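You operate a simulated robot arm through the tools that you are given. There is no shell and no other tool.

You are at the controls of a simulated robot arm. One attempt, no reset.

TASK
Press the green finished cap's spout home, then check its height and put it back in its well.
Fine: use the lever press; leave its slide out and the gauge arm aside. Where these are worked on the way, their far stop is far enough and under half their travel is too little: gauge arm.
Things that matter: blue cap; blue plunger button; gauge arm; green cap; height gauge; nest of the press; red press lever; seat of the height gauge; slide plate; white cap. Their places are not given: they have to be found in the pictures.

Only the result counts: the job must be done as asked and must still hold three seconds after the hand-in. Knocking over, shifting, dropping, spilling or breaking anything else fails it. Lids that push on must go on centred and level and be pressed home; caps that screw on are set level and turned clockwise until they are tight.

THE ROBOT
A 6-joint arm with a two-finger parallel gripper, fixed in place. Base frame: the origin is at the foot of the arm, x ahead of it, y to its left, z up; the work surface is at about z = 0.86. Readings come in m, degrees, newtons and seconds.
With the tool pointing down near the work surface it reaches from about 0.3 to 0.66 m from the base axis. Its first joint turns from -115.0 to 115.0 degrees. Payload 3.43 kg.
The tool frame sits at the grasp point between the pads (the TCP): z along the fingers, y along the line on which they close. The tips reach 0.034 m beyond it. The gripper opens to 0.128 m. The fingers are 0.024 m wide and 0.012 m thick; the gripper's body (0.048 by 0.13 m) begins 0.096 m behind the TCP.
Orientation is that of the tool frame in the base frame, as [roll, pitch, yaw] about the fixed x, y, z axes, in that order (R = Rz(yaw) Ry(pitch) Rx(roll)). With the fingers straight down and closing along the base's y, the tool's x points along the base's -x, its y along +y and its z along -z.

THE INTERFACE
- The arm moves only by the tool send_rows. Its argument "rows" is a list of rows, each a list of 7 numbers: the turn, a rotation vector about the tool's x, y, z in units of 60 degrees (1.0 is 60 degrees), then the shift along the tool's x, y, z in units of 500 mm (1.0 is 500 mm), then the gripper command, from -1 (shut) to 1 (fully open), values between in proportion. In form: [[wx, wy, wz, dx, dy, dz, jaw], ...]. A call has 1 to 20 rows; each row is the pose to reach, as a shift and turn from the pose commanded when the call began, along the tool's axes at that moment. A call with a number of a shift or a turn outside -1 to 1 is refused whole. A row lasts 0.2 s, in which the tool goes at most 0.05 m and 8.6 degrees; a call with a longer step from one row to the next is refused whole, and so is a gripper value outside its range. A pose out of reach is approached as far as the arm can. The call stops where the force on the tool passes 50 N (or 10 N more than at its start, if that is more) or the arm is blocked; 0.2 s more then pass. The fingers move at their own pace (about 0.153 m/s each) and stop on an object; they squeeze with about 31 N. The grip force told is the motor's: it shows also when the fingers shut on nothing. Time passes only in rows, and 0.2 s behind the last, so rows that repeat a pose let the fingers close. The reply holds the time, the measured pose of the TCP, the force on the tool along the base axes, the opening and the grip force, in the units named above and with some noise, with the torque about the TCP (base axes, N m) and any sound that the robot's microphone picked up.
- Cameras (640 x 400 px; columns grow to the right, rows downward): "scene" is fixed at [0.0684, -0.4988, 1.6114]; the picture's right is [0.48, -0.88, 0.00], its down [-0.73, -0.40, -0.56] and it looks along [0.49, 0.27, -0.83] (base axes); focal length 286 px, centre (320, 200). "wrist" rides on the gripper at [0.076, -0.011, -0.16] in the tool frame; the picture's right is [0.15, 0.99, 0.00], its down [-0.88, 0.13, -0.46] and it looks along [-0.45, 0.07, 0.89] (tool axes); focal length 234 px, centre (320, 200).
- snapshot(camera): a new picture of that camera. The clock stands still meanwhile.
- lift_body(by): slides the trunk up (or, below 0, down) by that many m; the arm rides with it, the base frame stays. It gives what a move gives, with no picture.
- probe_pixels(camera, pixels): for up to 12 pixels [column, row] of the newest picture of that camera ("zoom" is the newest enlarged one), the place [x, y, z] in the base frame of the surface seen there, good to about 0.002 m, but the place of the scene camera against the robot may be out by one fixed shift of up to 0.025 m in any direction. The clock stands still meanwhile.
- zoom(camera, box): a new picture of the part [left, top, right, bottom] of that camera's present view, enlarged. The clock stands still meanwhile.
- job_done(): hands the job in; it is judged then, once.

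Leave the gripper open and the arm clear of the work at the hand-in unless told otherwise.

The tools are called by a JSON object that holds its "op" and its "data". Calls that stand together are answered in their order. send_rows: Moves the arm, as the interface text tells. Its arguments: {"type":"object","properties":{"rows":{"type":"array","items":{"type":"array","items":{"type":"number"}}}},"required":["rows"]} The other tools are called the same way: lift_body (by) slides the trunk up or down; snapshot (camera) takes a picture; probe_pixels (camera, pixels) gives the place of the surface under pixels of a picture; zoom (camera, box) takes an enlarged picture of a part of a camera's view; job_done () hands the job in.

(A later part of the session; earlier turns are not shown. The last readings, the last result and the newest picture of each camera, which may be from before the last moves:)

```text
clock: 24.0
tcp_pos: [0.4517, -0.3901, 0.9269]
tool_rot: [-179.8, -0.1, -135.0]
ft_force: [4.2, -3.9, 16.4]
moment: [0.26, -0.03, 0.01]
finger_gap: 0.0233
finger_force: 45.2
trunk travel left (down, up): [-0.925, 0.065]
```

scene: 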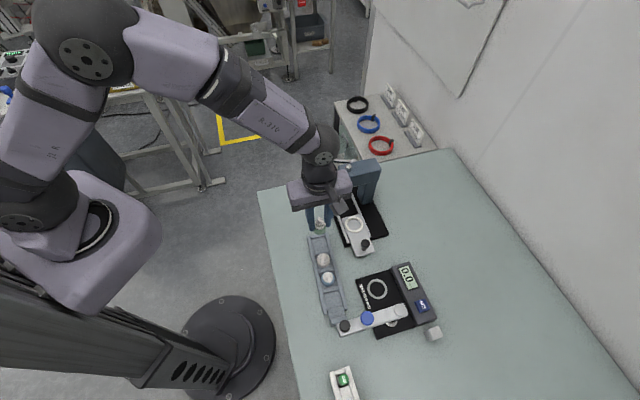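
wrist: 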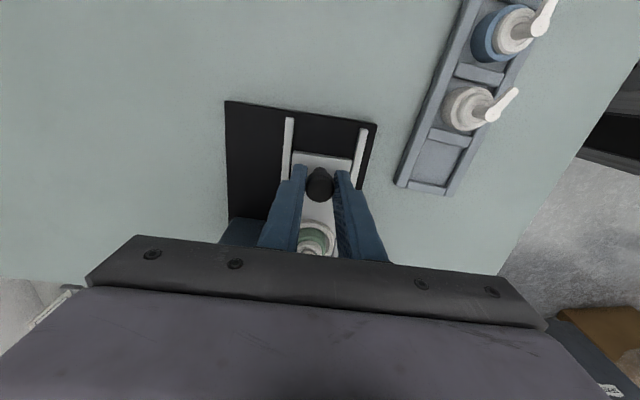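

{"op": "send_rows", "data": {"rows": [[0, 0, 0, -0.004, 0, -0.002, -1], [0, 0, 0, -0.008, 0, -0.003, -1], [0, 0, 0, -0.008, 0, -0.003, -1]]}}

{"op": "snapshot", "data": {"camera": "wrist"}}

```text
clock: 24.8
tcp_pos: [0.452, -0.3902, 0.9261]
tool_rot: [180.0, 0.0, -135.0]
ft_force: [-10.4, -20.1, 7.4]
moment: [-0.42, 0.12, -0.14]
finger_gap: 0.0229
finger_force: 45.6
trunk travel left (down, up): [-0.925, 0.065]
```

```text
taken
```

wrist: 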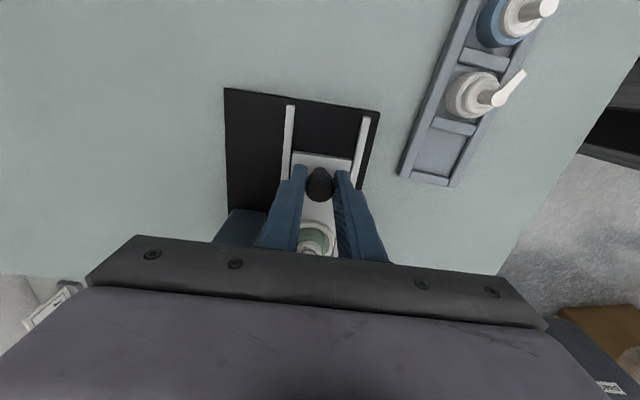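

Resistance is now 20 N along -u, so the slide is against its inner stop. I'll relax the push, open and lift clear.

{"op": "send_rows", "data": {"rows": [[0, 0, 0, 0.006, 0, 0, -1], [0, 0, 0, 0.006, 0, 0, -0.3], [0, 0, 0, 0.006, 0, 0, -0.3], [0, 0, 0, 0.03, 0, -0.02, -0.3], [0, 0, 0, 0.06, 0, -0.1, -0.3], [0, 0, 0, 0.12, 0, -0.16, -0.3]]}}

```text
clock: 26.2
tcp_pos: [0.4141, -0.4294, 1.0075]
tool_rot: [-180.0, 0.0, -134.9]
ft_force: [0.3, -0.1, 0.1]
moment: [0.01, -0.02, 0.0]
finger_gap: 0.0449
finger_force: 0.0
trunk travel left (down, up): [-0.925, 0.065]
```

{"op": "snapshot", "data": {"camera": "wrist"}}

{"op": "zoom", "data": {"camera": "scene", "box": [300, 130, 420, 250]}}

```text
taken
```

wrist: 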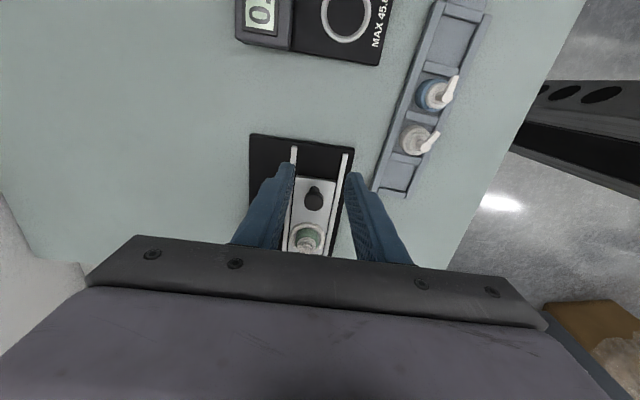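

```text
3.33 times, centred on (360, 190) of scene
```

zoom: 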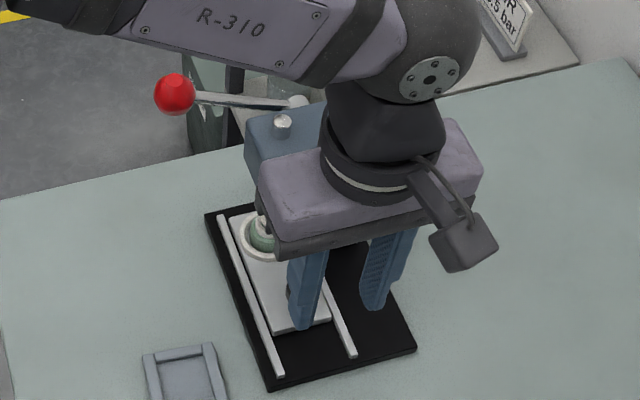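

The slide is in and the cap is under the ram. Next is the lever: the ball centre is at about (0.483, -0.2555, 1.058), with its top at about 1.073. I'll close the fingers, rise, and move above the ball.

{"op": "send_rows", "data": {"rows": [[0, 0, 0, 0, 0, -0.095, -1], [0, 0, 0, 0, 0, -0.19, -1], [0, 0, 0, 0, 0, -0.285, -1], [0, 0, 0, -0.0858, 0.0391, -0.285, -1], [0, 0, 0, -0.1717, 0.0782, -0.285, -1], [0, 0, 0, -0.2575, 0.1172, -0.285, -1], [0, 0, 0, -0.3433, 0.1563, -0.285, -1], [0, 0, 0, -0.3433, 0.1563, -0.285, -1]]}}

{"op": "snapshot", "data": {"camera": "wrist"}}

{"op": "snapshot", "data": {"camera": "scene"}}

```text
clock: 28.0
tcp_pos: [0.4803, -0.2538, 1.1484]
tool_rot: [180.0, 0.0, -135.0]
ft_force: [0.6, -0.5, -0.4]
moment: [0.0, 0.0, -0.01]
finger_gap: 0.0
finger_force: 31.2
trunk travel left (down, up): [-0.925, 0.065]
```

```text
taken
```

wrist: 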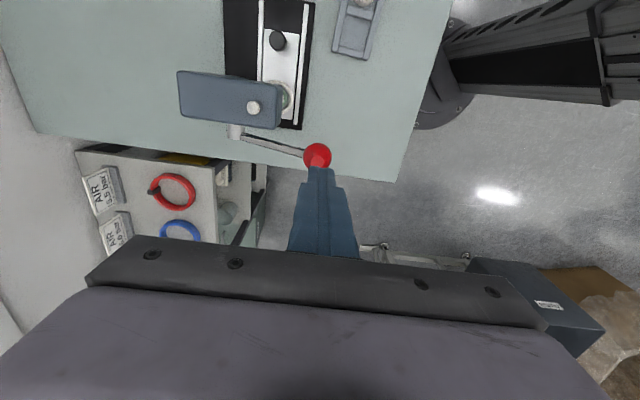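

```text
taken
```

scene: 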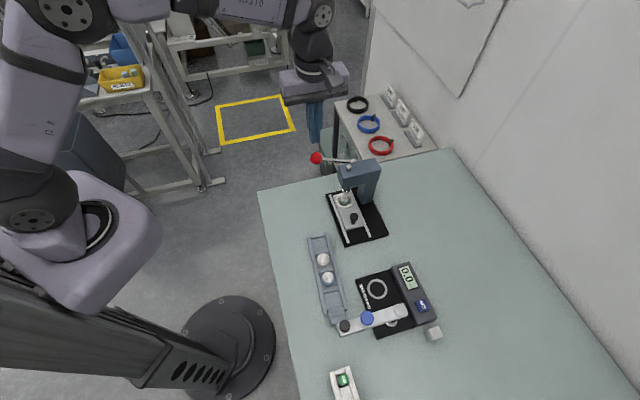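

The wrist view shows the lever clearly, with the ball at (317,156). I'll probe it, and the slide and ram alignment too.

{"op": "probe_pixels", "data": {"camera": "wrist", "pixels": [[317, 150], [317, 157], [305, 156], [329, 156], [290, 150], [255, 138], [237, 130], [252, 106], [277, 118], [283, 92], [180, 75], [277, 40]]}}

{"op": "zoom", "data": {"camera": "wrist", "box": [170, 20, 350, 180]}}

{"op": "zoom", "data": {"camera": "scene", "box": [300, 130, 400, 230]}}

```text
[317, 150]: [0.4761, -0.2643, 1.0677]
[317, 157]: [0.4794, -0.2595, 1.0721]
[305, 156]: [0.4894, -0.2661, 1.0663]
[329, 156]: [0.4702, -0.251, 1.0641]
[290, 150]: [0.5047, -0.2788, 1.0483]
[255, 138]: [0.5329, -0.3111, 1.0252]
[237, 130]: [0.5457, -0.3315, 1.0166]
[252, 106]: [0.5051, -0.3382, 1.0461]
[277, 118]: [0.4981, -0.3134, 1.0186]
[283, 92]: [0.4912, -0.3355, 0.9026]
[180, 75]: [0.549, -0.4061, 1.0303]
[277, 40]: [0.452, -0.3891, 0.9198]
```

```text
2.50 times, centred on (260, 100) of wrist
```

zoom: 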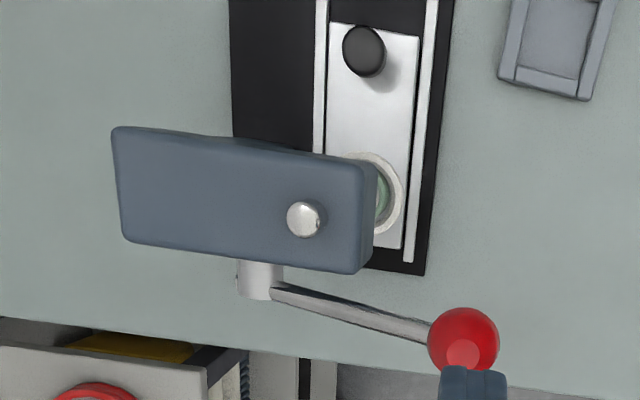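

```text
4.00 times, centred on (350, 180) of scene
```

zoom: 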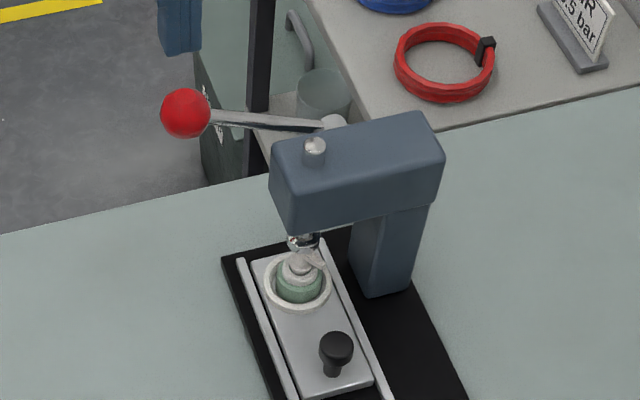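

The cap is right under the ram. Ball centre is about (0.481, -0.2575, 1.056), and my closed tips are over it. Going down to contact, then pressing gradually.

{"op": "send_rows", "data": {"rows": [[0, 0, 0, 0.002, -0.003, 0.05, -1], [0, 0, 0, 0.002, -0.003, 0.078, -1], [0, 0, 0, 0.002, -0.003, 0.09, -1], [0, 0, 0, 0.002, -0.003, 0.1, -1], [0, 0, 0, 0.002, -0.003, 0.11, -1], [0, 0, 0, 0.002, -0.003, 0.12, -1], [0, 0, 0, 0.002, -0.003, 0.13, -1], [0, 0, 0, 0.002, -0.003, 0.14, -1]]}}

```text
clock: 29.8
tcp_pos: [0.4787, -0.2542, 1.08]
tool_rot: [180.0, 0.0, -134.9]
ft_force: [-1.0, 0.7, 2.2]
moment: [0.04, 0.06, 0.01]
finger_gap: 0.0
finger_force: 30.4
trunk travel left (down, up): [-0.925, 0.065]
```

The lever is yielding lightly (2 N). Continuing down.

{"op": "send_rows", "data": {"rows": [[0, 0, 0, 0, 0, 0.01, -1], [0, 0, 0, 0, 0, 0.02, -1], [0, 0, 0, 0, 0, 0.03, -1], [0, 0, 0, 0, 0, 0.04, -1], [0, 0, 0, 0, 0, 0.05, -1], [0, 0, 0, 0, 0, 0.06, -1]]}}

{"op": "zoom", "data": {"camera": "scene", "box": [280, 110, 400, 230]}}

```text
clock: 31.2
tcp_pos: [0.477, -0.2541, 1.05]
tool_rot: [-179.9, 0.0, -134.8]
ft_force: [-2.6, -0.1, 3.2]
moment: [0.07, 0.11, 0.04]
finger_gap: 0.0
finger_force: 30.4
trunk travel left (down, up): [-0.925, 0.065]
```

```text
3.33 times, centred on (340, 170) of scene
```

zoom: 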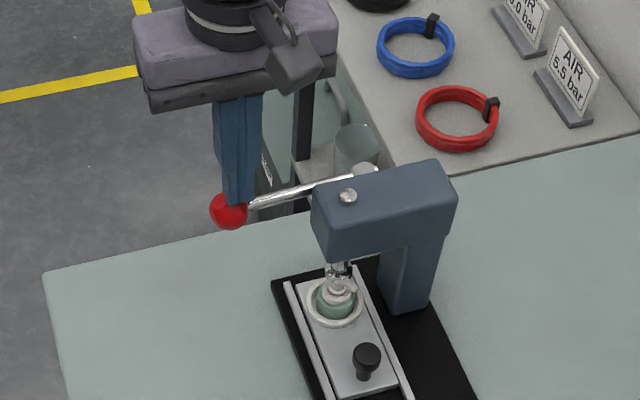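

The lever is now about level and the ram has reached the spout. Pressing on.

{"op": "send_rows", "data": {"rows": [[0, 0, 0, 0, 0.002, 0.008, -1], [0, 0, 0, 0, 0.002, 0.016, -1], [0, 0, 0, 0, 0.002, 0.024, -1], [0, 0, 0, 0, 0.002, 0.032, -1], [0, 0, 0, 0, 0.002, 0.04, -1], [0, 0, 0, 0, 0.002, 0.048, -1]]}}

{"op": "zoom", "data": {"camera": "scene", "box": [280, 110, 400, 230]}}

```text
clock: 32.6
tcp_pos: [0.4789, -0.2531, 1.0262]
tool_rot: [-179.9, 0.0, -134.8]
ft_force: [1.5, -1.1, 3.4]
moment: [-0.02, -0.03, -0.02]
finger_gap: 0.0
finger_force: 31.1
trunk travel left (down, up): [-0.925, 0.065]
```

```text
3.33 times, centred on (340, 170) of scene
```

zoom: 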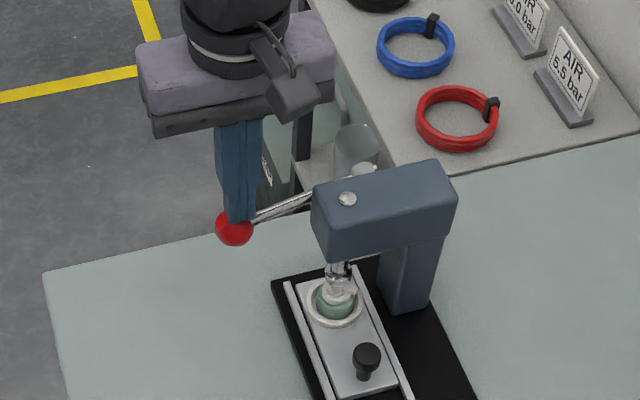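

Still light at 3.4 N, so I'll continue down to the hard stop.

{"op": "send_rows", "data": {"rows": [[0, 0, 0, 0, -0.002, 0.006, -1], [0, 0, 0, 0, -0.002, 0.012, -1], [0, 0, 0, 0, -0.004, 0.018, -1], [0, 0, 0, 0, -0.004, 0.024, -1], [0, 0, 0, 0, -0.006, 0.03, -1], [0, 0, 0, 0, -0.006, 0.036, -1]]}}

{"op": "zoom", "data": {"camera": "scene", "box": [280, 110, 400, 230]}}

```text
clock: 34.0
tcp_pos: [0.479, -0.2545, 1.0156]
tool_rot: [-179.2, 0.2, -135.0]
ft_force: [-1.9, 3.0, 48.0]
moment: [0.19, 0.07, -0.05]
finger_gap: 0.0001
finger_force: 30.9
trunk travel left (down, up): [-0.925, 0.065]
```

```text
3.33 times, centred on (340, 170) of scene
```

zoom: 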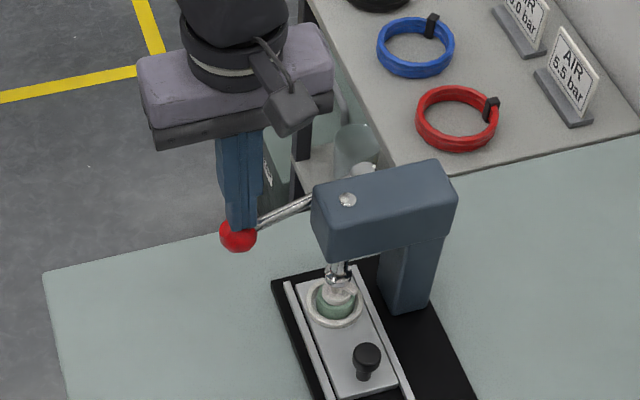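

Resistance is now 48 N. I'll press a little further to see whether the spout still moves or it's the stop.

{"op": "send_rows", "data": {"rows": [[0, 0, 0, 0, 0, 0.002, -1], [0, 0, 0, 0, 0, 0.003, -1], [0, 0, 0, 0, 0, 0.003, -1], [0, 0, 0, 0, 0, 0.003, -1]]}}

```text
clock: 35.0
tcp_pos: [0.4801, -0.2559, 1.0166]
tool_rot: [-178.9, 0.3, -134.9]
ft_force: [-5.7, 2.5, 56.0]
moment: [0.23, 0.19, -0.03]
finger_gap: 0.0
finger_force: 31.3
trunk travel left (down, up): [-0.925, 0.065]
```

It's rigid at 56 N, so either the stop or the spout bottomed out. I'll ease off and see what the lever and the cap do.

{"op": "send_rows", "data": {"rows": [[0, 0, 0, 0, 0, -0.02, -1], [0, 0, 0, 0, 0, -0.04, -1], [0, 0, 0, 0, 0, -0.1, -1], [0, 0, 0, 0, 0, -0.18, -1], [0, 0, 0, 0, 0, -0.27, -1], [0, 0, 0, 0, 0, -0.27, -1]]}}

{"op": "snapshot", "data": {"camera": "wrist"}}

{"op": "zoom", "data": {"camera": "scene", "box": [300, 130, 400, 230]}}

```text
clock: 36.4
tcp_pos: [0.4806, -0.2557, 1.1388]
tool_rot: [179.9, -0.1, -134.9]
ft_force: [-0.9, -0.4, -1.4]
moment: [0.03, -0.02, 0.02]
finger_gap: 0.0
finger_force: 30.7
trunk travel left (down, up): [-0.925, 0.065]
```

```text
taken
```

wrist: 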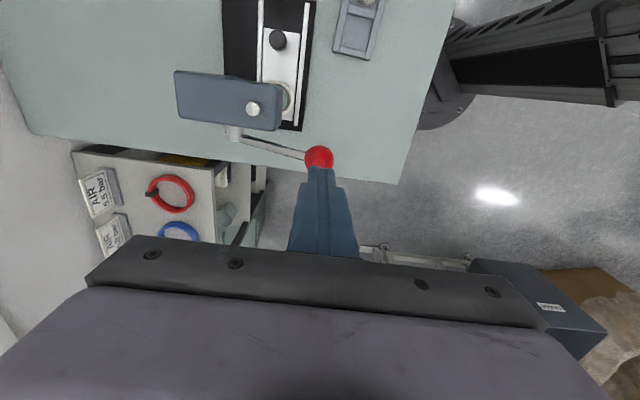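

```text
4.00 times, centred on (350, 180) of scene
```

zoom: 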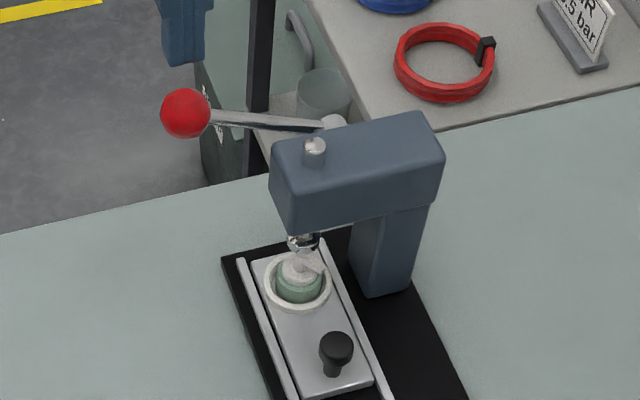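

The lever sprang back up and the spout looks lower. I'll probe its height.

{"op": "probe_pixels", "data": {"camera": "zoom", "pixels": [[300, 260], [318, 263], [295, 270], [285, 285], [300, 300], [303, 245], [336, 345], [270, 285], [297, 262], [305, 262]]}}

{"op": "zoom", "data": {"camera": "scene", "box": [355, 180, 335, 220]}}

```text
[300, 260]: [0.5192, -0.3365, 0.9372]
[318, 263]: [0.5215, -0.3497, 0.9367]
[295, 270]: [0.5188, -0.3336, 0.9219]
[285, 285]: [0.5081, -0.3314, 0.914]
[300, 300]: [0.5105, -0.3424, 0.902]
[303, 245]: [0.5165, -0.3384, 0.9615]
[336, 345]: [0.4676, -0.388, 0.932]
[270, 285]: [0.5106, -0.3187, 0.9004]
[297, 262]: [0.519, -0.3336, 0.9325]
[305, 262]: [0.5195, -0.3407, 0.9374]
```

```text
refused: the box must be [left, top, right, bottom]
```

The spout top dropped from 0.935 to about 0.926 (corrected), level with a finished cap. Next I'll go back to the slide knob at about (0.4517, -0.3903) to pull the slide out.

{"op": "send_rows", "data": {"rows": [[0, 0, 0, 0.08, -0.05, 0, -1], [0, 0, 0, 0.16, -0.1, 0, -0.3], [0, 0, 0, 0.2313, -0.1513, 0, -0.3], [0, 0, 0, 0.2313, -0.1513, 0.09, -0.3], [0, 0, 0, 0.2313, -0.1513, 0.18, -0.3], [0, 0, 0, 0.2313, -0.1513, 0.27, -0.3], [0, 0, 0, 0.2313, -0.1513, 0.35, -0.3], [0, 0, 0, 0.2313, -0.1513, 0.35, -0.3]]}}

{"op": "snapshot", "data": {"camera": "wrist"}}

```text
clock: 38.2
tcp_pos: [0.453, -0.3919, 0.9654]
tool_rot: [-180.0, 0.0, -134.9]
ft_force: [0.5, -0.2, -0.4]
moment: [-0.02, 0.04, -0.02]
finger_gap: 0.0443
finger_force: 0.1
trunk travel left (down, up): [-0.925, 0.065]
```

```text
taken
```

wrist: 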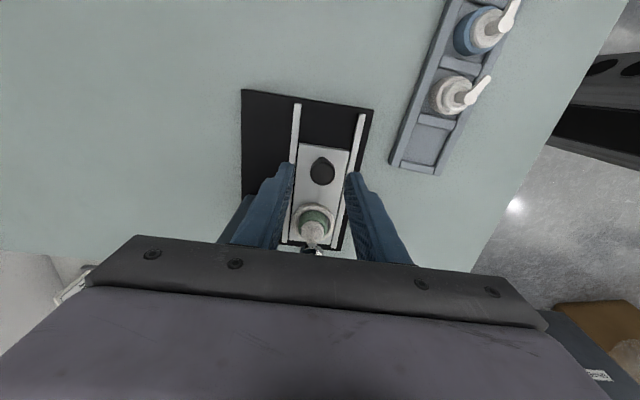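

The knob at (322,168) is centred. Down to 0.928, then grip.

{"op": "send_rows", "data": {"rows": [[0, 0, 0, 0, 0, 0.04, -0.3], [0, 0, 0, 0, 0, 0.074, -0.3], [0, 0, 0, 0, 0, 0.074, -0.6], [0, 0, 0, 0, 0, 0.074, -1], [0, 0, 0, 0, 0, 0.074, -1], [0, 0, 0, 0, 0, 0.074, -1]]}}

```text
clock: 39.6
tcp_pos: [0.4505, -0.3915, 0.9302]
tool_rot: [179.8, 0.0, -135.0]
ft_force: [-10.0, 11.0, -2.6]
moment: [0.19, -0.1, 0.03]
finger_gap: 0.023
finger_force: 44.9
trunk travel left (down, up): [-0.925, 0.065]
```

There's a 15 N side load, so I'll trim 2 mm toward +n while pulling the slide out smoothly by 80 mm.

{"op": "send_rows", "data": {"rows": [[0, 0, 0, 0, 0.003, 0, -1], [0, 0, 0, 0.008, 0.004, 0, -1], [0, 0, 0, 0.025, 0.004, 0, -1], [0, 0, 0, 0.045, 0.004, 0, -1], [0, 0, 0, 0.065, 0.004, 0, -1], [0, 0, 0, 0.085, 0.004, 0, -1], [0, 0, 0, 0.105, 0.004, 0, -1], [0, 0, 0, 0.125, 0.004, 0, -1], [0, 0, 0, 0.142, 0.004, 0, -1], [0, 0, 0, 0.154, 0.004, 0, -1], [0, 0, 0, 0.16, 0.004, 0, -1], [0, 0, 0, 0.16, 0.004, 0, -1]]}}

{"op": "snapshot", "data": {"camera": "wrist"}}

```text
clock: 42.2
tcp_pos: [0.3936, -0.4469, 0.9289]
tool_rot: [-179.9, 0.0, -134.9]
ft_force: [-1.9, -0.9, -0.5]
moment: [0.18, 0.05, 0.01]
finger_gap: 0.0234
finger_force: 45.6
trunk travel left (down, up): [-0.925, 0.065]
```

```text
taken
```

wrist: 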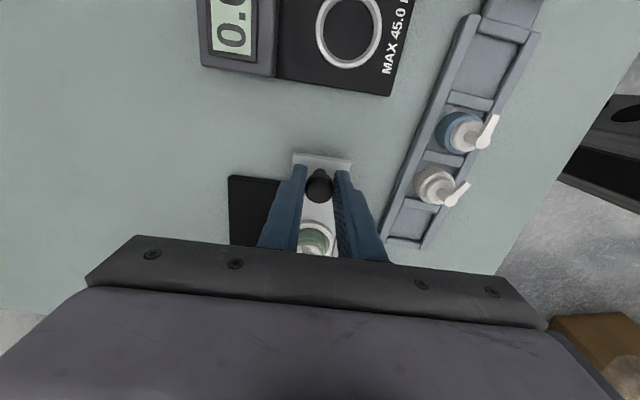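

Nearly at the original position. I'll continue in small steps to the outer stop.

{"op": "send_rows", "data": {"rows": [[0, 0, 0, 0.004, 0, 0, -1], [0, 0, 0, 0.008, 0, 0, -1], [0, 0, 0, 0.008, 0, 0, -1]]}}

{"op": "send_rows", "data": {"rows": [[0, 0, 0, 0.003, 0, 0, -1], [0, 0, 0, 0.006, 0, 0, -1], [0, 0, 0, 0.006, 0, 0, -1]]}}

```text
clock: 43.0
tcp_pos: [0.3906, -0.4515, 0.9292]
tool_rot: [-179.9, 0.0, -135.0]
ft_force: [-0.7, -3.0, -0.1]
moment: [-0.07, 0.08, 0.07]
finger_gap: 0.0233
finger_force: 45.0
trunk travel left (down, up): [-0.925, 0.065]
```

```text
clock: 43.8
tcp_pos: [0.3904, -0.4504, 0.9272]
tool_rot: [-179.9, -0.1, -134.8]
ft_force: [7.6, 1.3, 2.8]
moment: [-0.46, 0.35, -0.03]
finger_gap: 0.0233
finger_force: 44.8
trunk travel left (down, up): [-0.925, 0.065]
```

{"op": "send_rows", "data": {"rows": [[0, 0, 0, 0.004, 0, 0, -1], [0, 0, 0, 0.004, 0, 0, -1]]}}

```text
clock: 44.4
tcp_pos: [0.3902, -0.4523, 0.9286]
tool_rot: [-179.9, 0.0, -134.9]
ft_force: [13.6, 6.0, 3.5]
moment: [0.09, -0.24, 0.12]
finger_gap: 0.023
finger_force: 45.2
trunk travel left (down, up): [-0.925, 0.065]
```

The slide is fully out. I'll release the knob, rise, and move over the cap in the nest.

{"op": "send_rows", "data": {"rows": [[0, 0, 0, -0.007, 0, 0, -1], [0, 0, 0, -0.007, 0, 0, -0.3], [0, 0, 0, -0.007, 0, 0, -0.3], [0, 0, 0, -0.007, 0, -0.09, -0.1], [0, 0, 0, -0.007, 0, -0.16, -0.1], [0, 0, 0, -0.09, 0, -0.16, -0.1], [0, 0, 0, -0.162, 0, -0.16, -0.1], [0, 0, 0, -0.162, 0, -0.16, -0.1]]}}

{"op": "snapshot", "data": {"camera": "wrist"}}

{"op": "zoom", "data": {"camera": "wrist", "box": [270, 80, 370, 180]}}

```text
clock: 46.2
tcp_pos: [0.4433, -0.3968, 1.0105]
tool_rot: [-179.9, 0.0, -135.0]
ft_force: [0.9, -0.4, 0.4]
moment: [0.01, 0.0, 0.0]
finger_gap: 0.0579
finger_force: 0.1
trunk travel left (down, up): [-0.925, 0.065]
```

```text
taken
```

wrist: 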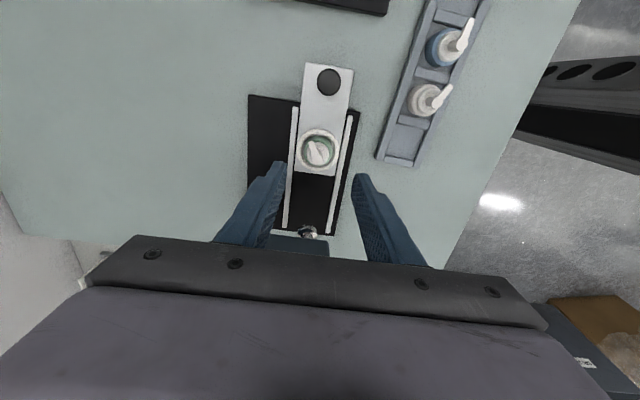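

```text
4.00 times, centred on (320, 130) of wrist
```

zoom: 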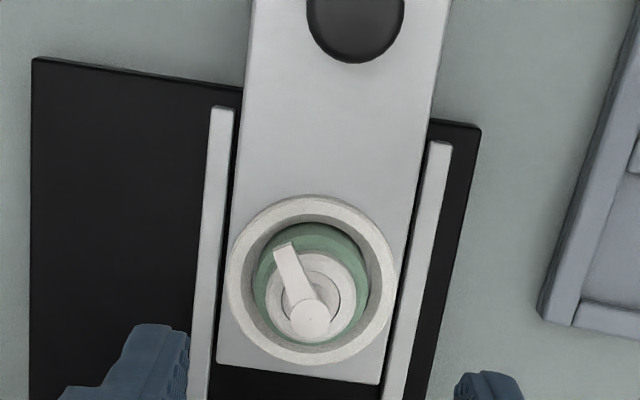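

{"op": "probe_pixels", "data": {"camera": "zoom", "pixels": [[310, 318], [284, 252], [310, 228], [312, 344], [258, 290], [366, 290], [310, 203], [236, 270], [390, 270]]}}

```text
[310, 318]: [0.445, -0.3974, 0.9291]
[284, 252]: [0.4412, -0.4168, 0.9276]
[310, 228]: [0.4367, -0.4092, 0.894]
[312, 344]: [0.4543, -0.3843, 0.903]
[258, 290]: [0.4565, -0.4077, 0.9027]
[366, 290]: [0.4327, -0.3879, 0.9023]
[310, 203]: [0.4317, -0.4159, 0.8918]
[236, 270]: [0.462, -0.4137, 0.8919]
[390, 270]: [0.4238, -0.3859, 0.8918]
```

The spout is at 0.929 versus 0.935 before, so it dropped 6 mm. I'll trim -2.2 mm in n, descend to 0.929 and grip the cap.

{"op": "send_rows", "data": {"rows": [[0, 0, 0, -0.002, -0.0044, 0.05, -0.1], [0, 0, 0, -0.002, -0.0044, 0.1, -0.1], [0, 0, 0, -0.002, -0.0044, 0.15, -0.1], [0, 0, 0, -0.002, -0.0044, 0.163, -0.1], [0, 0, 0, -0.002, -0.0044, 0.163, -0.1]]}}

{"op": "zoom", "data": {"camera": "wrist", "box": [270, 120, 370, 220]}}

```text
clock: 47.4
tcp_pos: [0.4479, -0.3959, 0.9276]
tool_rot: [-179.9, 0.1, -134.9]
ft_force: [0.1, 0.1, 0.2]
moment: [-0.01, 0.0, -0.01]
finger_gap: 0.0577
finger_force: 0.0
trunk travel left (down, up): [-0.925, 0.065]
```

```text
4.00 times, centred on (320, 170) of wrist
```

zoom: 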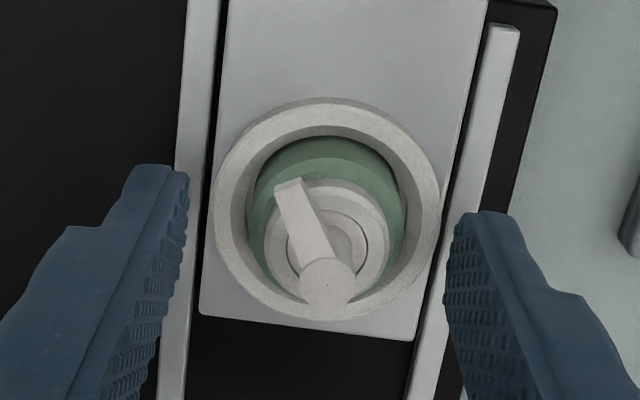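

{"op": "send_rows", "data": {"rows": [[0, 0, 0, 0, 0.002, -0.001, -0.4], [0, 0, 0, 0, 0.002, -0.001, -1], [0, 0, 0, 0, 0.002, -0.001, -1], [0, 0, 0, 0, 0.002, -0.001, -1]]}}

{"op": "zoom", "data": {"camera": "wrist", "box": [270, 120, 370, 220]}}

```text
clock: 48.4
tcp_pos: [0.4452, -0.3944, 0.9287]
tool_rot: [180.0, 0.0, -135.2]
ft_force: [-0.3, 0.0, 0.0]
moment: [0.0, 0.0, 0.02]
finger_gap: 0.0313
finger_force: 10.0
trunk travel left (down, up): [-0.925, 0.065]
```

```text
4.00 times, centred on (320, 170) of wrist
```

zoom: 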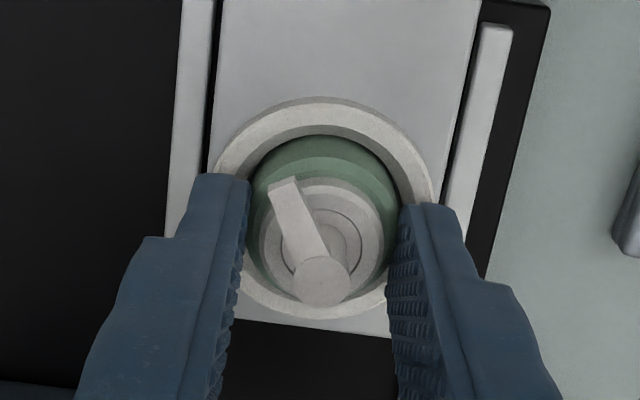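

The cap is gripped. I'll lift it clear of the ring and carry it along -u to above the gauge seat.

{"op": "send_rows", "data": {"rows": [[0, 0, 0, 0, 0, -0.02, -1], [0, 0, 0, 0, 0, -0.06, -1], [0, 0, 0, 0, 0, -0.11, -1], [0, 0, 0, 0, 0, -0.15, -1], [0, 0, 0, 0.08, 0.001, -0.15, -1], [0, 0, 0, 0.16, 0.002, -0.15, -1], [0, 0, 0, 0.24, 0.003, -0.15, -1], [0, 0, 0, 0.31, 0.004, -0.15, -1], [0, 0, 0, 0.367, 0.005, -0.15, -1], [0, 0, 0, 0.367, 0.005, -0.15, -1]]}}

{"op": "snapshot", "data": {"camera": "wrist"}}

{"op": "zoom", "data": {"camera": "wrist", "box": [260, 90, 380, 210]}}

{"op": "zoom", "data": {"camera": "scene", "box": [290, 190, 450, 350]}}

```text
clock: 50.6
tcp_pos: [0.315, -0.5232, 1.0029]
tool_rot: [180.0, -0.1, -134.9]
ft_force: [0.6, 0.8, 0.4]
moment: [-0.03, 0.03, -0.03]
finger_gap: 0.0315
finger_force: 10.2
trunk travel left (down, up): [-0.925, 0.065]
```

```text
taken
```

wrist: 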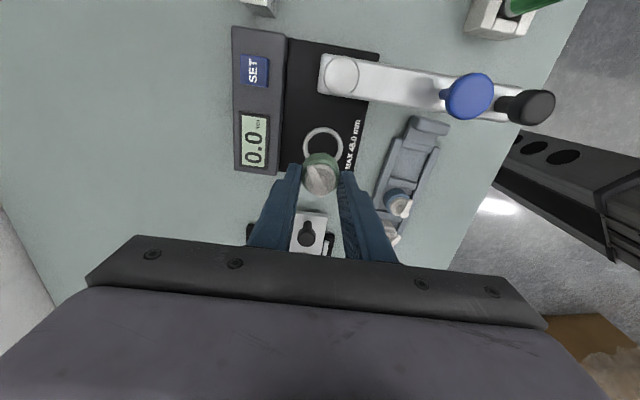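

```text
3.33 times, centred on (320, 150) of wrist
```

zoom: 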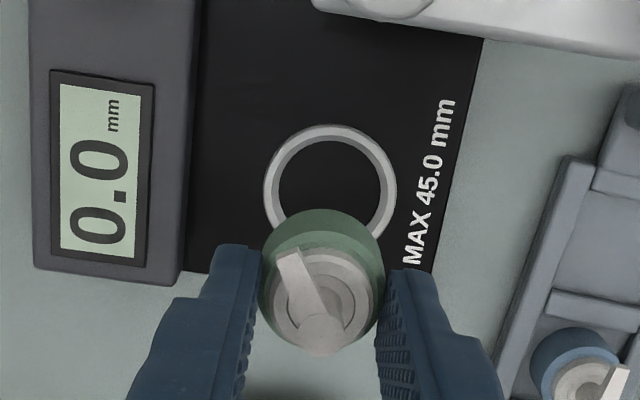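

```text
2.50 times, centred on (370, 270) of scene
```

zoom: 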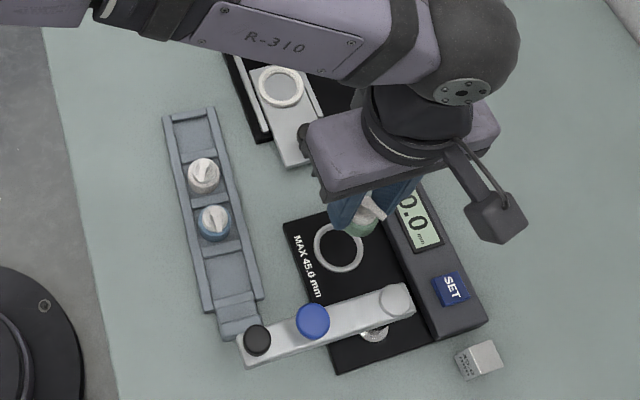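

The seat ring is right under the cap. I'll probe both to align them.

{"op": "probe_pixels", "data": {"camera": "zoom", "pixels": [[332, 131], [332, 147], [271, 190], [389, 190], [288, 150], [376, 150], [320, 330], [325, 218], [325, 245], [265, 275], [380, 275], [330, 180]]}}

```text
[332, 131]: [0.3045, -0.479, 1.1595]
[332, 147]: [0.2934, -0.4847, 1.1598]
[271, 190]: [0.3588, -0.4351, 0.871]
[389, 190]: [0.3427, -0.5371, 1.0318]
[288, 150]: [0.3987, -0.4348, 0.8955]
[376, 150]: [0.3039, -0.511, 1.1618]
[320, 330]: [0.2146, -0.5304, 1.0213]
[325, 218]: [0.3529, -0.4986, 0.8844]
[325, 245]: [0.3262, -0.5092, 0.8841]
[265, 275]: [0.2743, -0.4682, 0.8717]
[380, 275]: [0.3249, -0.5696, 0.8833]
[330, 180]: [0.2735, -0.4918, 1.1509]
```

That probed the scene zoom, so I'll re-zoom the wrist and probe again.

{"op": "zoom", "data": {"camera": "wrist", "box": [260, 90, 380, 210]}}

{"op": "probe_pixels", "data": {"camera": "zoom", "pixels": [[332, 131], [332, 147], [271, 190], [389, 190], [288, 150], [376, 150], [320, 330], [325, 218], [325, 245], [265, 275], [380, 275], [330, 180]]}}

{"op": "probe_pixels", "data": {"camera": "wrist", "pixels": [[345, 76], [468, 97], [527, 107], [420, 90], [327, 75], [362, 92]]}}

```text
3.33 times, centred on (320, 150) of wrist
```

zoom: 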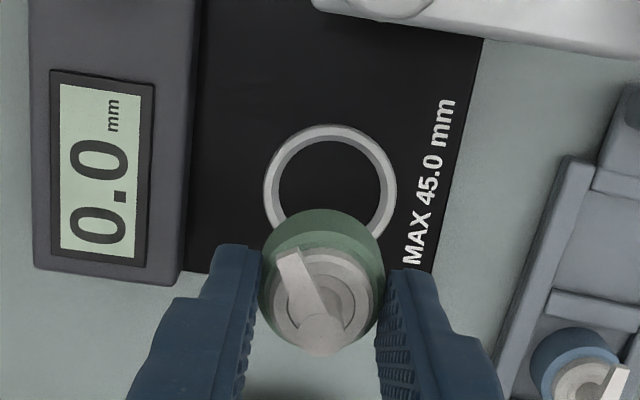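

```text
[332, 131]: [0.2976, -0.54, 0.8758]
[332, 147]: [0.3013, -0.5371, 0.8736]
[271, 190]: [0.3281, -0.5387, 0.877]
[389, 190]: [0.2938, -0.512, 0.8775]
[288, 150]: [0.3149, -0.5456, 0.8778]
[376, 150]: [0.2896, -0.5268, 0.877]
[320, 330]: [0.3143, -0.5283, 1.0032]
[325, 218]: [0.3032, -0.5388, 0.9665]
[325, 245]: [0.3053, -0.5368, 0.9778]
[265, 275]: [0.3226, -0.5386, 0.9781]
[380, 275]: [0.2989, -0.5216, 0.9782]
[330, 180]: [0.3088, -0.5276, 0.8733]
```

```text
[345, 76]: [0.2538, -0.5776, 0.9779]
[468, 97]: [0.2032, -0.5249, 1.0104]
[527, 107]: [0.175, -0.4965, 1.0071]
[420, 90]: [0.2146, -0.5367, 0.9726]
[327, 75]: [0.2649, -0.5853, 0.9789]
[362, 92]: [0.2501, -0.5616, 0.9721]
```

The seat centre is about (0.312, -0.524), and the cap needs about +3.7 mm in n and +1 mm in u. I'll trim and lower to just above the seat.

{"op": "send_rows", "data": {"rows": [[0, 0, 0, -0.002, 0.0074, 0, -1], [0, 0, 0, -0.002, 0.0074, 0.06, -1], [0, 0, 0, -0.002, 0.0074, 0.12, -1], [0, 0, 0, -0.002, 0.0074, 0.148, -1], [0, 0, 0, -0.002, 0.0074, 0.148, -1]]}}

{"op": "zoom", "data": {"camera": "wrist", "box": [280, 120, 360, 200]}}

```text
clock: 51.8
tcp_pos: [0.3118, -0.5205, 0.9294]
tool_rot: [-180.0, 0.0, -135.0]
ft_force: [0.1, -0.2, -0.1]
moment: [0.02, -0.03, 0.01]
finger_gap: 0.0317
finger_force: 9.6
trunk travel left (down, up): [-0.925, 0.065]
```

```text
5.00 times, centred on (320, 160) of wrist
```

zoom: 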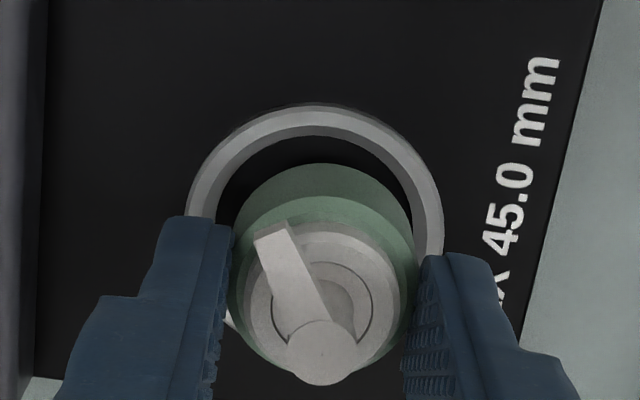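

The ring centre column is about 315 and the cap's about 325, so I'll trim -1.6 mm in n and -0.8 mm in u, then lower.

{"op": "send_rows", "data": {"rows": [[0, 0, 0, 0.0016, -0.0032, 0, -1], [0, 0, 0, 0.0016, -0.0032, 0.01, -1], [0, 0, 0, 0.0016, -0.0032, 0.02, -1], [0, 0, 0, 0.0016, -0.0032, 0.02, -1]]}}

{"op": "send_rows", "data": {"rows": [[0, 0, 0, 0, 0, 0.002, -1], [0, 0, 0, 0, 0, 0.003, -1], [0, 0, 0, 0, 0, 0.003, -1]]}}

{"op": "zoom", "data": {"camera": "wrist", "box": [280, 120, 360, 200]}}

```text
clock: 52.8
tcp_pos: [0.3127, -0.5214, 0.9205]
tool_rot: [-180.0, -0.1, -134.8]
ft_force: [-0.2, 0.0, 0.8]
moment: [0.0, -0.02, -0.01]
finger_gap: 0.0314
finger_force: 10.0
trunk travel left (down, up): [-0.925, 0.065]
```

```text
clock: 53.6
tcp_pos: [0.3128, -0.5225, 0.9184]
tool_rot: [-180.0, -0.1, -135.1]
ft_force: [0.1, -0.6, 0.3]
moment: [0.02, -0.01, 0.02]
finger_gap: 0.0316
finger_force: 10.4
trunk travel left (down, up): [-0.925, 0.065]
```

```text
5.00 times, centred on (320, 160) of wrist
```

zoom: 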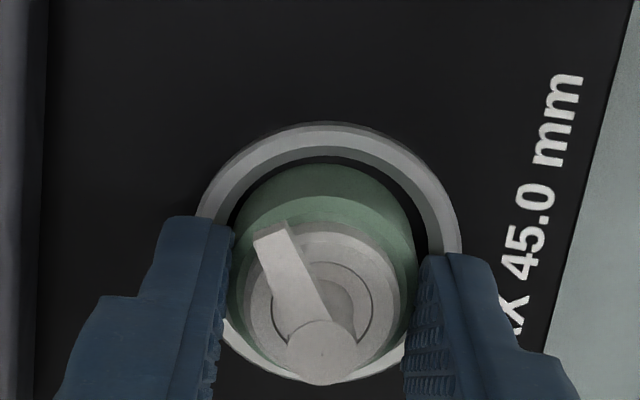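

Well centred. Lowering to contact.

{"op": "send_rows", "data": {"rows": [[0, 0, 0, 0, 0.001, 0.001, -1], [0, 0, 0, 0, 0.001, 0.002, -1], [0, 0, 0, 0, 0.001, 0.002, -1]]}}

{"op": "send_rows", "data": {"rows": [[0, 0, 0, 0, 0, 0.001, -1], [0, 0, 0, 0, 0, 0.002, -1], [0, 0, 0, 0, 0, 0.002, -1]]}}

```text
clock: 54.4
tcp_pos: [0.3126, -0.5221, 0.9172]
tool_rot: [180.0, -0.1, -135.0]
ft_force: [-0.3, 0.5, 1.3]
moment: [-0.02, 0.02, -0.03]
finger_gap: 0.0318
finger_force: 9.6
trunk travel left (down, up): [-0.925, 0.065]
```

```text
clock: 55.2
tcp_pos: [0.3124, -0.5217, 0.9165]
tool_rot: [-179.9, -0.1, -135.0]
ft_force: [0.1, -0.4, 5.2]
moment: [-0.02, -0.01, 0.01]
finger_gap: 0.0314
finger_force: 9.2
trunk travel left (down, up): [-0.925, 0.065]
```

Contact at 5 N. I'll release and rise.

{"op": "send_rows", "data": {"rows": [[0, 0, 0, 0, 0, -0.001, -0.3], [0, 0, 0, 0, 0, -0.001, -0.3], [0, 0, 0, 0, 0, -0.04, -0.3], [0, 0, 0, 0, 0, -0.12, -0.3], [0, 0, 0, 0, 0, -0.2, -0.3], [0, 0, 0, 0, 0, -0.28, -0.3], [0, 0, 0, 0, 0, -0.28, -0.3]]}}

{"op": "snapshot", "data": {"camera": "wrist"}}

{"op": "zoom", "data": {"camera": "wrist", "box": [230, 20, 390, 180]}}

```text
clock: 56.8
tcp_pos: [0.314, -0.5218, 1.0549]
tool_rot: [180.0, 0.0, -134.9]
ft_force: [0.1, 1.0, -0.8]
moment: [0.02, 0.02, 0.0]
finger_gap: 0.0449
finger_force: 0.0
trunk travel left (down, up): [-0.925, 0.065]
```

```text
taken
```

wrist: 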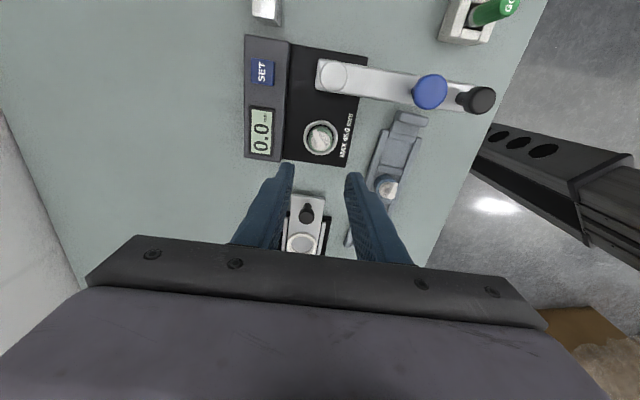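

```text
2.50 times, centred on (310, 100) of wrist
```

zoom: 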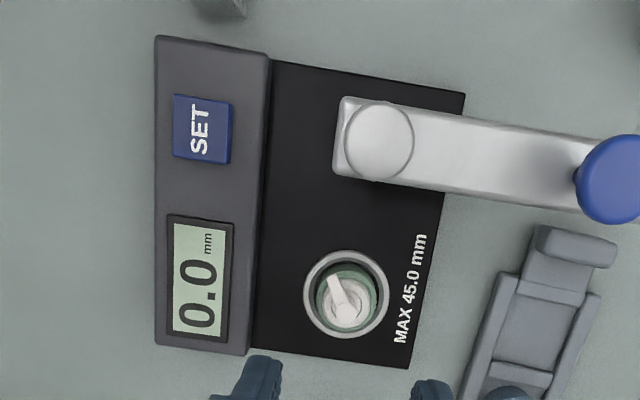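

The cap is seated in the gauge. Next I'll measure the arm geometry: pivot disc, blue button and black knob.

{"op": "probe_pixels", "data": {"camera": "zoom", "pixels": [[380, 105], [380, 178], [346, 140], [413, 142], [380, 141], [345, 312], [337, 280], [348, 258], [440, 150], [560, 165], [480, 115], [470, 190]]}}

{"op": "zoom", "data": {"camera": "wrist", "box": [390, 40, 530, 140]}}

{"op": "probe_pixels", "data": {"camera": "zoom", "pixels": [[175, 165], [175, 235], [130, 205], [240, 205], [185, 205], [415, 240], [415, 200], [415, 275], [470, 240], [350, 240], [240, 150], [460, 330]]}}

```text
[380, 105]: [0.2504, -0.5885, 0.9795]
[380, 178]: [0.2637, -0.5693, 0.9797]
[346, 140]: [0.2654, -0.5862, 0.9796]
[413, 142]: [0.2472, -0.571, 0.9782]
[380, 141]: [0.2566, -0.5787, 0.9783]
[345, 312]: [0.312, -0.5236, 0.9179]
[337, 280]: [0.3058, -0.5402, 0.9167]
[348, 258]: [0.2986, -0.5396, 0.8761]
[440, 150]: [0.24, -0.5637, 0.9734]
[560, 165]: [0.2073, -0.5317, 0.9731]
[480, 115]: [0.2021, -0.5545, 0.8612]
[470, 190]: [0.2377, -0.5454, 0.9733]
```

```text
4.00 times, centred on (460, 90) of wrist
```

zoom: 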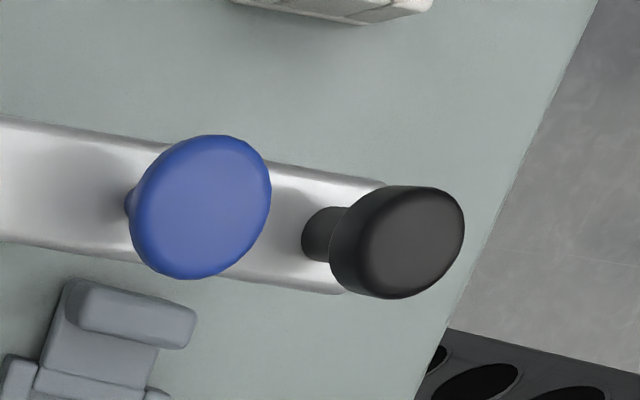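

```text
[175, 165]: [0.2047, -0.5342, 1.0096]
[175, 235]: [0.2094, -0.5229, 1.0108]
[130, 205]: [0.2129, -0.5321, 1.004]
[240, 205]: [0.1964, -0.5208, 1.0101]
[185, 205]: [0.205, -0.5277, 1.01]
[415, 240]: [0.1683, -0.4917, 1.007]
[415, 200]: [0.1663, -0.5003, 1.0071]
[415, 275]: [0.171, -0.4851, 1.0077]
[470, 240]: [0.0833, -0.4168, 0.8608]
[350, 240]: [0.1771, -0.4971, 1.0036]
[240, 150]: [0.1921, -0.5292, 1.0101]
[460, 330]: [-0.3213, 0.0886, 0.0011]
```

The pivot is (0.2565, -0.5785), the knob (0.1685, -0.4925) at radius 0.123, and the seat lies 90° away at radius 0.078. I'll turn the hand 90° so the fingers close across the arm, and move above the knob.

{"op": "send_rows", "data": {"rows": [[0, 0, 0, 0, 0, -0.09, -0.3], [0, 0, -0.14, 0.0235, 0.0353, -0.09, -0.3], [0, 0, -0.28, 0.047, 0.0706, -0.09, -0.3], [0, 0, -0.42, 0.0704, 0.106, -0.09, -0.3], [0, 0, -0.56, 0.0939, 0.1413, -0.09, -0.3], [0, 0, -0.7, 0.1174, 0.1766, -0.09, -0.3], [0, 0, -0.84, 0.1408, 0.212, -0.09, -0.3], [0, 0, -0.98, 0.1643, 0.2472, -0.09, -0.3]]}}

{"op": "send_rows", "data": {"rows": [[0, 0, -0.13, 0, 0, 0, -0.3], [0, 0, -0.26, 0, 0, 0, -0.3], [0, 0, -0.39, 0, 0, 0, -0.3], [0, 0, -0.52, 0, 0, 0, -0.3], [0, 0, -0.52, 0, 0, 0, -0.3]]}}

{"op": "snapshot", "data": {"camera": "wrist"}}

```text
clock: 58.6
tcp_pos: [0.2115, -0.4757, 1.0971]
tool_rot: [177.9, -0.4, -78.0]
ft_force: [0.9, 0.7, 0.3]
moment: [-0.01, 0.09, -0.02]
finger_gap: 0.0449
finger_force: 0.0
out of reach, approached as far as the arm can: row 8
trunk travel left (down, up): [-0.925, 0.065]
```

```text
clock: 59.8
tcp_pos: [0.2951, -0.365, 1.0445]
tool_rot: [171.3, -1.9, -50.5]
ft_force: [-0.5, -0.2, 0.0]
moment: [0.01, -0.02, -0.02]
finger_gap: 0.0444
finger_force: 0.1
out of reach, approached as far as the arm can: row 1, 2, 3, 4, 5
trunk travel left (down, up): [-0.925, 0.065]
```

```text
taken
```

wrist: 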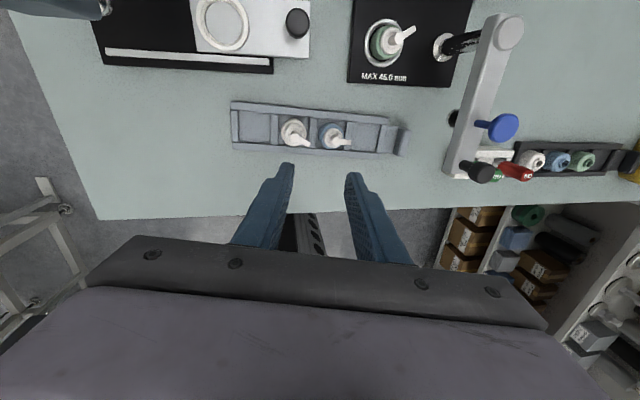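

The wrist can't reach that yaw, so the arm drifted to (0.295, -0.365), touching nothing. I'll turn back the other way. First a small upward move with a little back-rotation, to see how it responds.

{"op": "send_rows", "data": {"rows": [[0, 0, 0.1, 0, 0, -0.08, -0.3], [0, 0, 0.2, 0, 0, -0.16, -0.3]]}}

```text
clock: 60.4
tcp_pos: [0.304, -0.355, 1.1234]
tool_rot: [171.9, -3.6, -62.7]
ft_force: [-0.2, -0.1, 0.4]
moment: [-0.03, 0.07, -0.04]
finger_gap: 0.0448
finger_force: 0.0
trunk travel left (down, up): [-0.925, 0.065]
```

The commands restart from the reached pose, so I'll level the tilt (8.1°, -3.6°) first.

{"op": "send_rows", "data": {"rows": [[0.068, -0.03, -0.004, 0, 0, 0, -0.3], [0.135, -0.0593, -0.008, 0, 0, 0, -0.3], [0.135, -0.0593, -0.008, 0, 0, 0, -0.3]]}}

```text
clock: 61.2
tcp_pos: [0.306, -0.3536, 1.1228]
tool_rot: [179.9, -0.1, -62.5]
ft_force: [-0.1, 0.0, 0.3]
moment: [0.02, -0.03, 0.0]
finger_gap: 0.0449
finger_force: 0.0
trunk travel left (down, up): [-0.925, 0.065]
```

Level again. Rotating back by -59° in yaw at this safe height.

{"op": "send_rows", "data": {"rows": [[0, 0, 0.14, 0, 0, 0, -0.3], [0, 0, 0.28, 0, 0, 0, -0.3], [0, 0, 0.42, 0, 0, 0, -0.3], [0, 0, 0.56, 0, 0, 0, -0.3], [0, 0, 0.7, 0, 0, 0, -0.3], [0, 0, 0.84, 0, 0, 0, -0.3], [0, 0, 0.98, 0, 0, 0, -0.3]]}}

{"op": "send_rows", "data": {"rows": [[0, 0, 0.14, 0, 0, 0, -0.3], [0, 0, 0.28, 0, 0, 0, -0.3], [0, 0, 0.42, 0, 0, 0, -0.3], [0, 0, 0.56, 0, 0, 0, -0.3], [0, 0, 0.7, 0, 0, 0, -0.3], [0, 0, 0.84, 0, 0, 0, -0.3], [0, 0, 0.98, 0, 0, 0, -0.3]]}}

```text
clock: 62.8
tcp_pos: [0.3067, -0.3534, 1.1195]
tool_rot: [179.9, 0.0, -121.3]
ft_force: [0.2, 0.8, -0.8]
moment: [0.01, 0.01, 0.0]
finger_gap: 0.045
finger_force: 0.0
trunk travel left (down, up): [-0.925, 0.065]
```

```text
clock: 64.4
tcp_pos: [0.3064, -0.3529, 1.1202]
tool_rot: [180.0, 0.0, 179.9]
ft_force: [-0.4, -1.1, -1.0]
moment: [0.0, -0.02, 0.02]
finger_gap: 0.0448
finger_force: 0.1
trunk travel left (down, up): [-0.925, 0.065]
```

Yaw is 180°. Now to yaw 150°, moving above the knob at (0.1685, -0.4925).

{"op": "send_rows", "data": {"rows": [[0, 0, 0.1, 0.055, -0.0556, 0, -0.3], [0, 0, 0.2, 0.11, -0.111, 0, -0.3], [0, 0, 0.3, 0.166, -0.167, 0, -0.3], [0, 0, 0.4, 0.221, -0.222, 0, -0.3], [0, 0, 0.5, 0.276, -0.278, 0, -0.3], [0, 0, 0.5, 0.276, -0.278, 0, -0.3]]}}

{"op": "snapshot", "data": {"camera": "wrist"}}

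```text
clock: 65.8
tcp_pos: [0.1695, -0.4923, 1.1189]
tool_rot: [-180.0, 0.1, 150.0]
ft_force: [-0.9, 0.1, 0.3]
moment: [-0.02, 0.02, -0.03]
finger_gap: 0.0448
finger_force: 0.1
trunk travel left (down, up): [-0.925, 0.065]
```

```text
taken
```

wrist: 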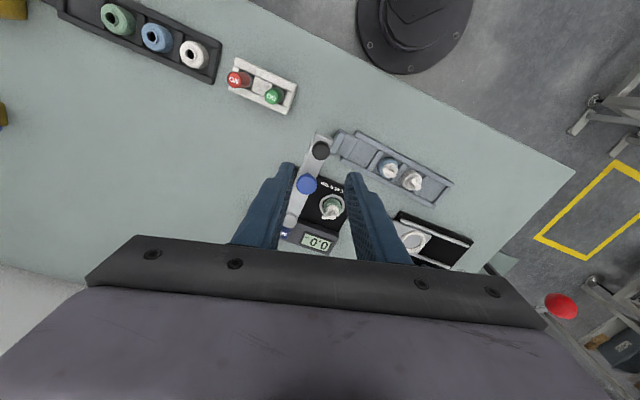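

Reachable. Before grabbing, I'll dry-run the end pose (yaw 90° at the swung position) up in the air.

{"op": "send_rows", "data": {"rows": [[0, 0, 0.14, -0.043, 0.025, 0, -0.3], [0, 0, 0.28, -0.086, 0.05, 0, -0.3], [0, 0, 0.42, -0.129, 0.075, 0, -0.3], [0, 0, 0.56, -0.172, 0.1, 0, -0.3], [0, 0, 0.7, -0.215, 0.125, 0, -0.3], [0, 0, 0.84, -0.258, 0.15, 0, -0.3], [0, 0, 0.98, -0.301, 0.176, 0, -0.3]]}}

{"op": "snapshot", "data": {"camera": "wrist"}}

```text
clock: 67.4
tcp_pos: [0.3455, -0.4909, 1.1201]
tool_rot: [180.0, -0.1, 91.1]
ft_force: [-0.1, 0.5, 0.7]
moment: [0.01, 0.0, 0.01]
finger_gap: 0.0447
finger_force: 0.1
trunk travel left (down, up): [-0.925, 0.065]
```

```text
taken
```

wrist: 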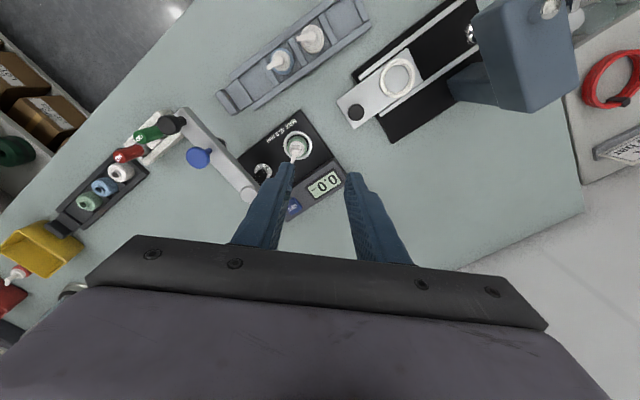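

The end pose works. Returning to the start pose above the knob.

{"op": "send_rows", "data": {"rows": [[0, 0, -0.14, 0, -0.05, 0, -0.3], [0, 0, -0.28, 0.001, -0.1, 0, -0.3], [0, 0, -0.42, 0.001, -0.15, 0, -0.3], [0, 0, -0.56, 0.002, -0.2, 0, -0.3], [0, 0, -0.7, 0.003, -0.25, 0, -0.3], [0, 0, -0.84, 0.003, -0.3, 0, -0.3], [0, 0, -0.98, 0.004, -0.35, 0, -0.3], [0, 0, -0.98, 0.004, -0.35, 0.09, -0.3], [0, 0, -0.98, 0.004, -0.35, 0.09, -0.3]]}}

{"op": "snapshot", "data": {"camera": "wrist"}}

{"op": "zoom", "data": {"camera": "wrist", "box": [260, 110, 380, 230]}}

```text
clock: 69.4
tcp_pos: [0.1684, -0.4943, 1.0743]
tool_rot: [-179.9, 0.0, 150.1]
ft_force: [0.0, 1.1, -0.3]
moment: [-0.05, 0.0, -0.01]
finger_gap: 0.0448
finger_force: 0.1
trunk travel left (down, up): [-0.925, 0.065]
```

```text
taken
```

wrist: 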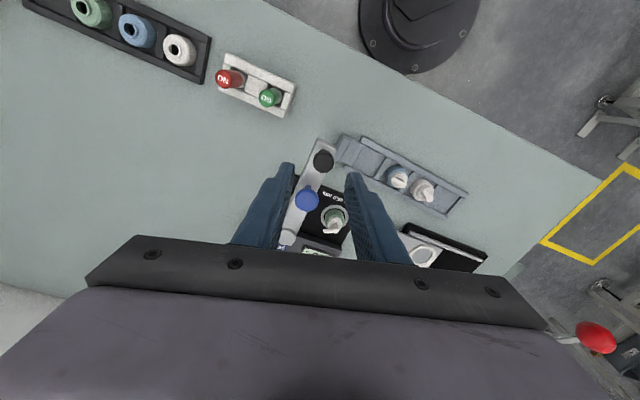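

```text
3.33 times, centred on (320, 170) of wrist
```

zoom: 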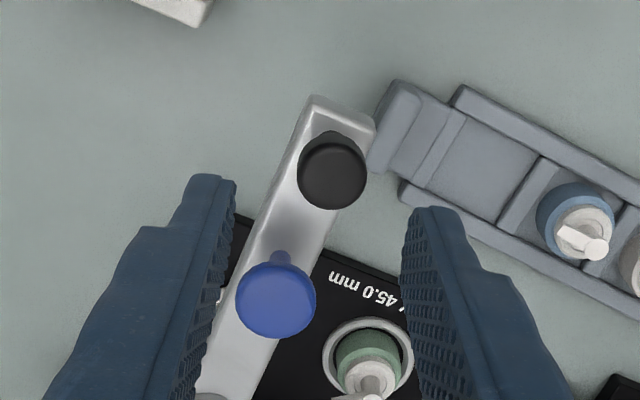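

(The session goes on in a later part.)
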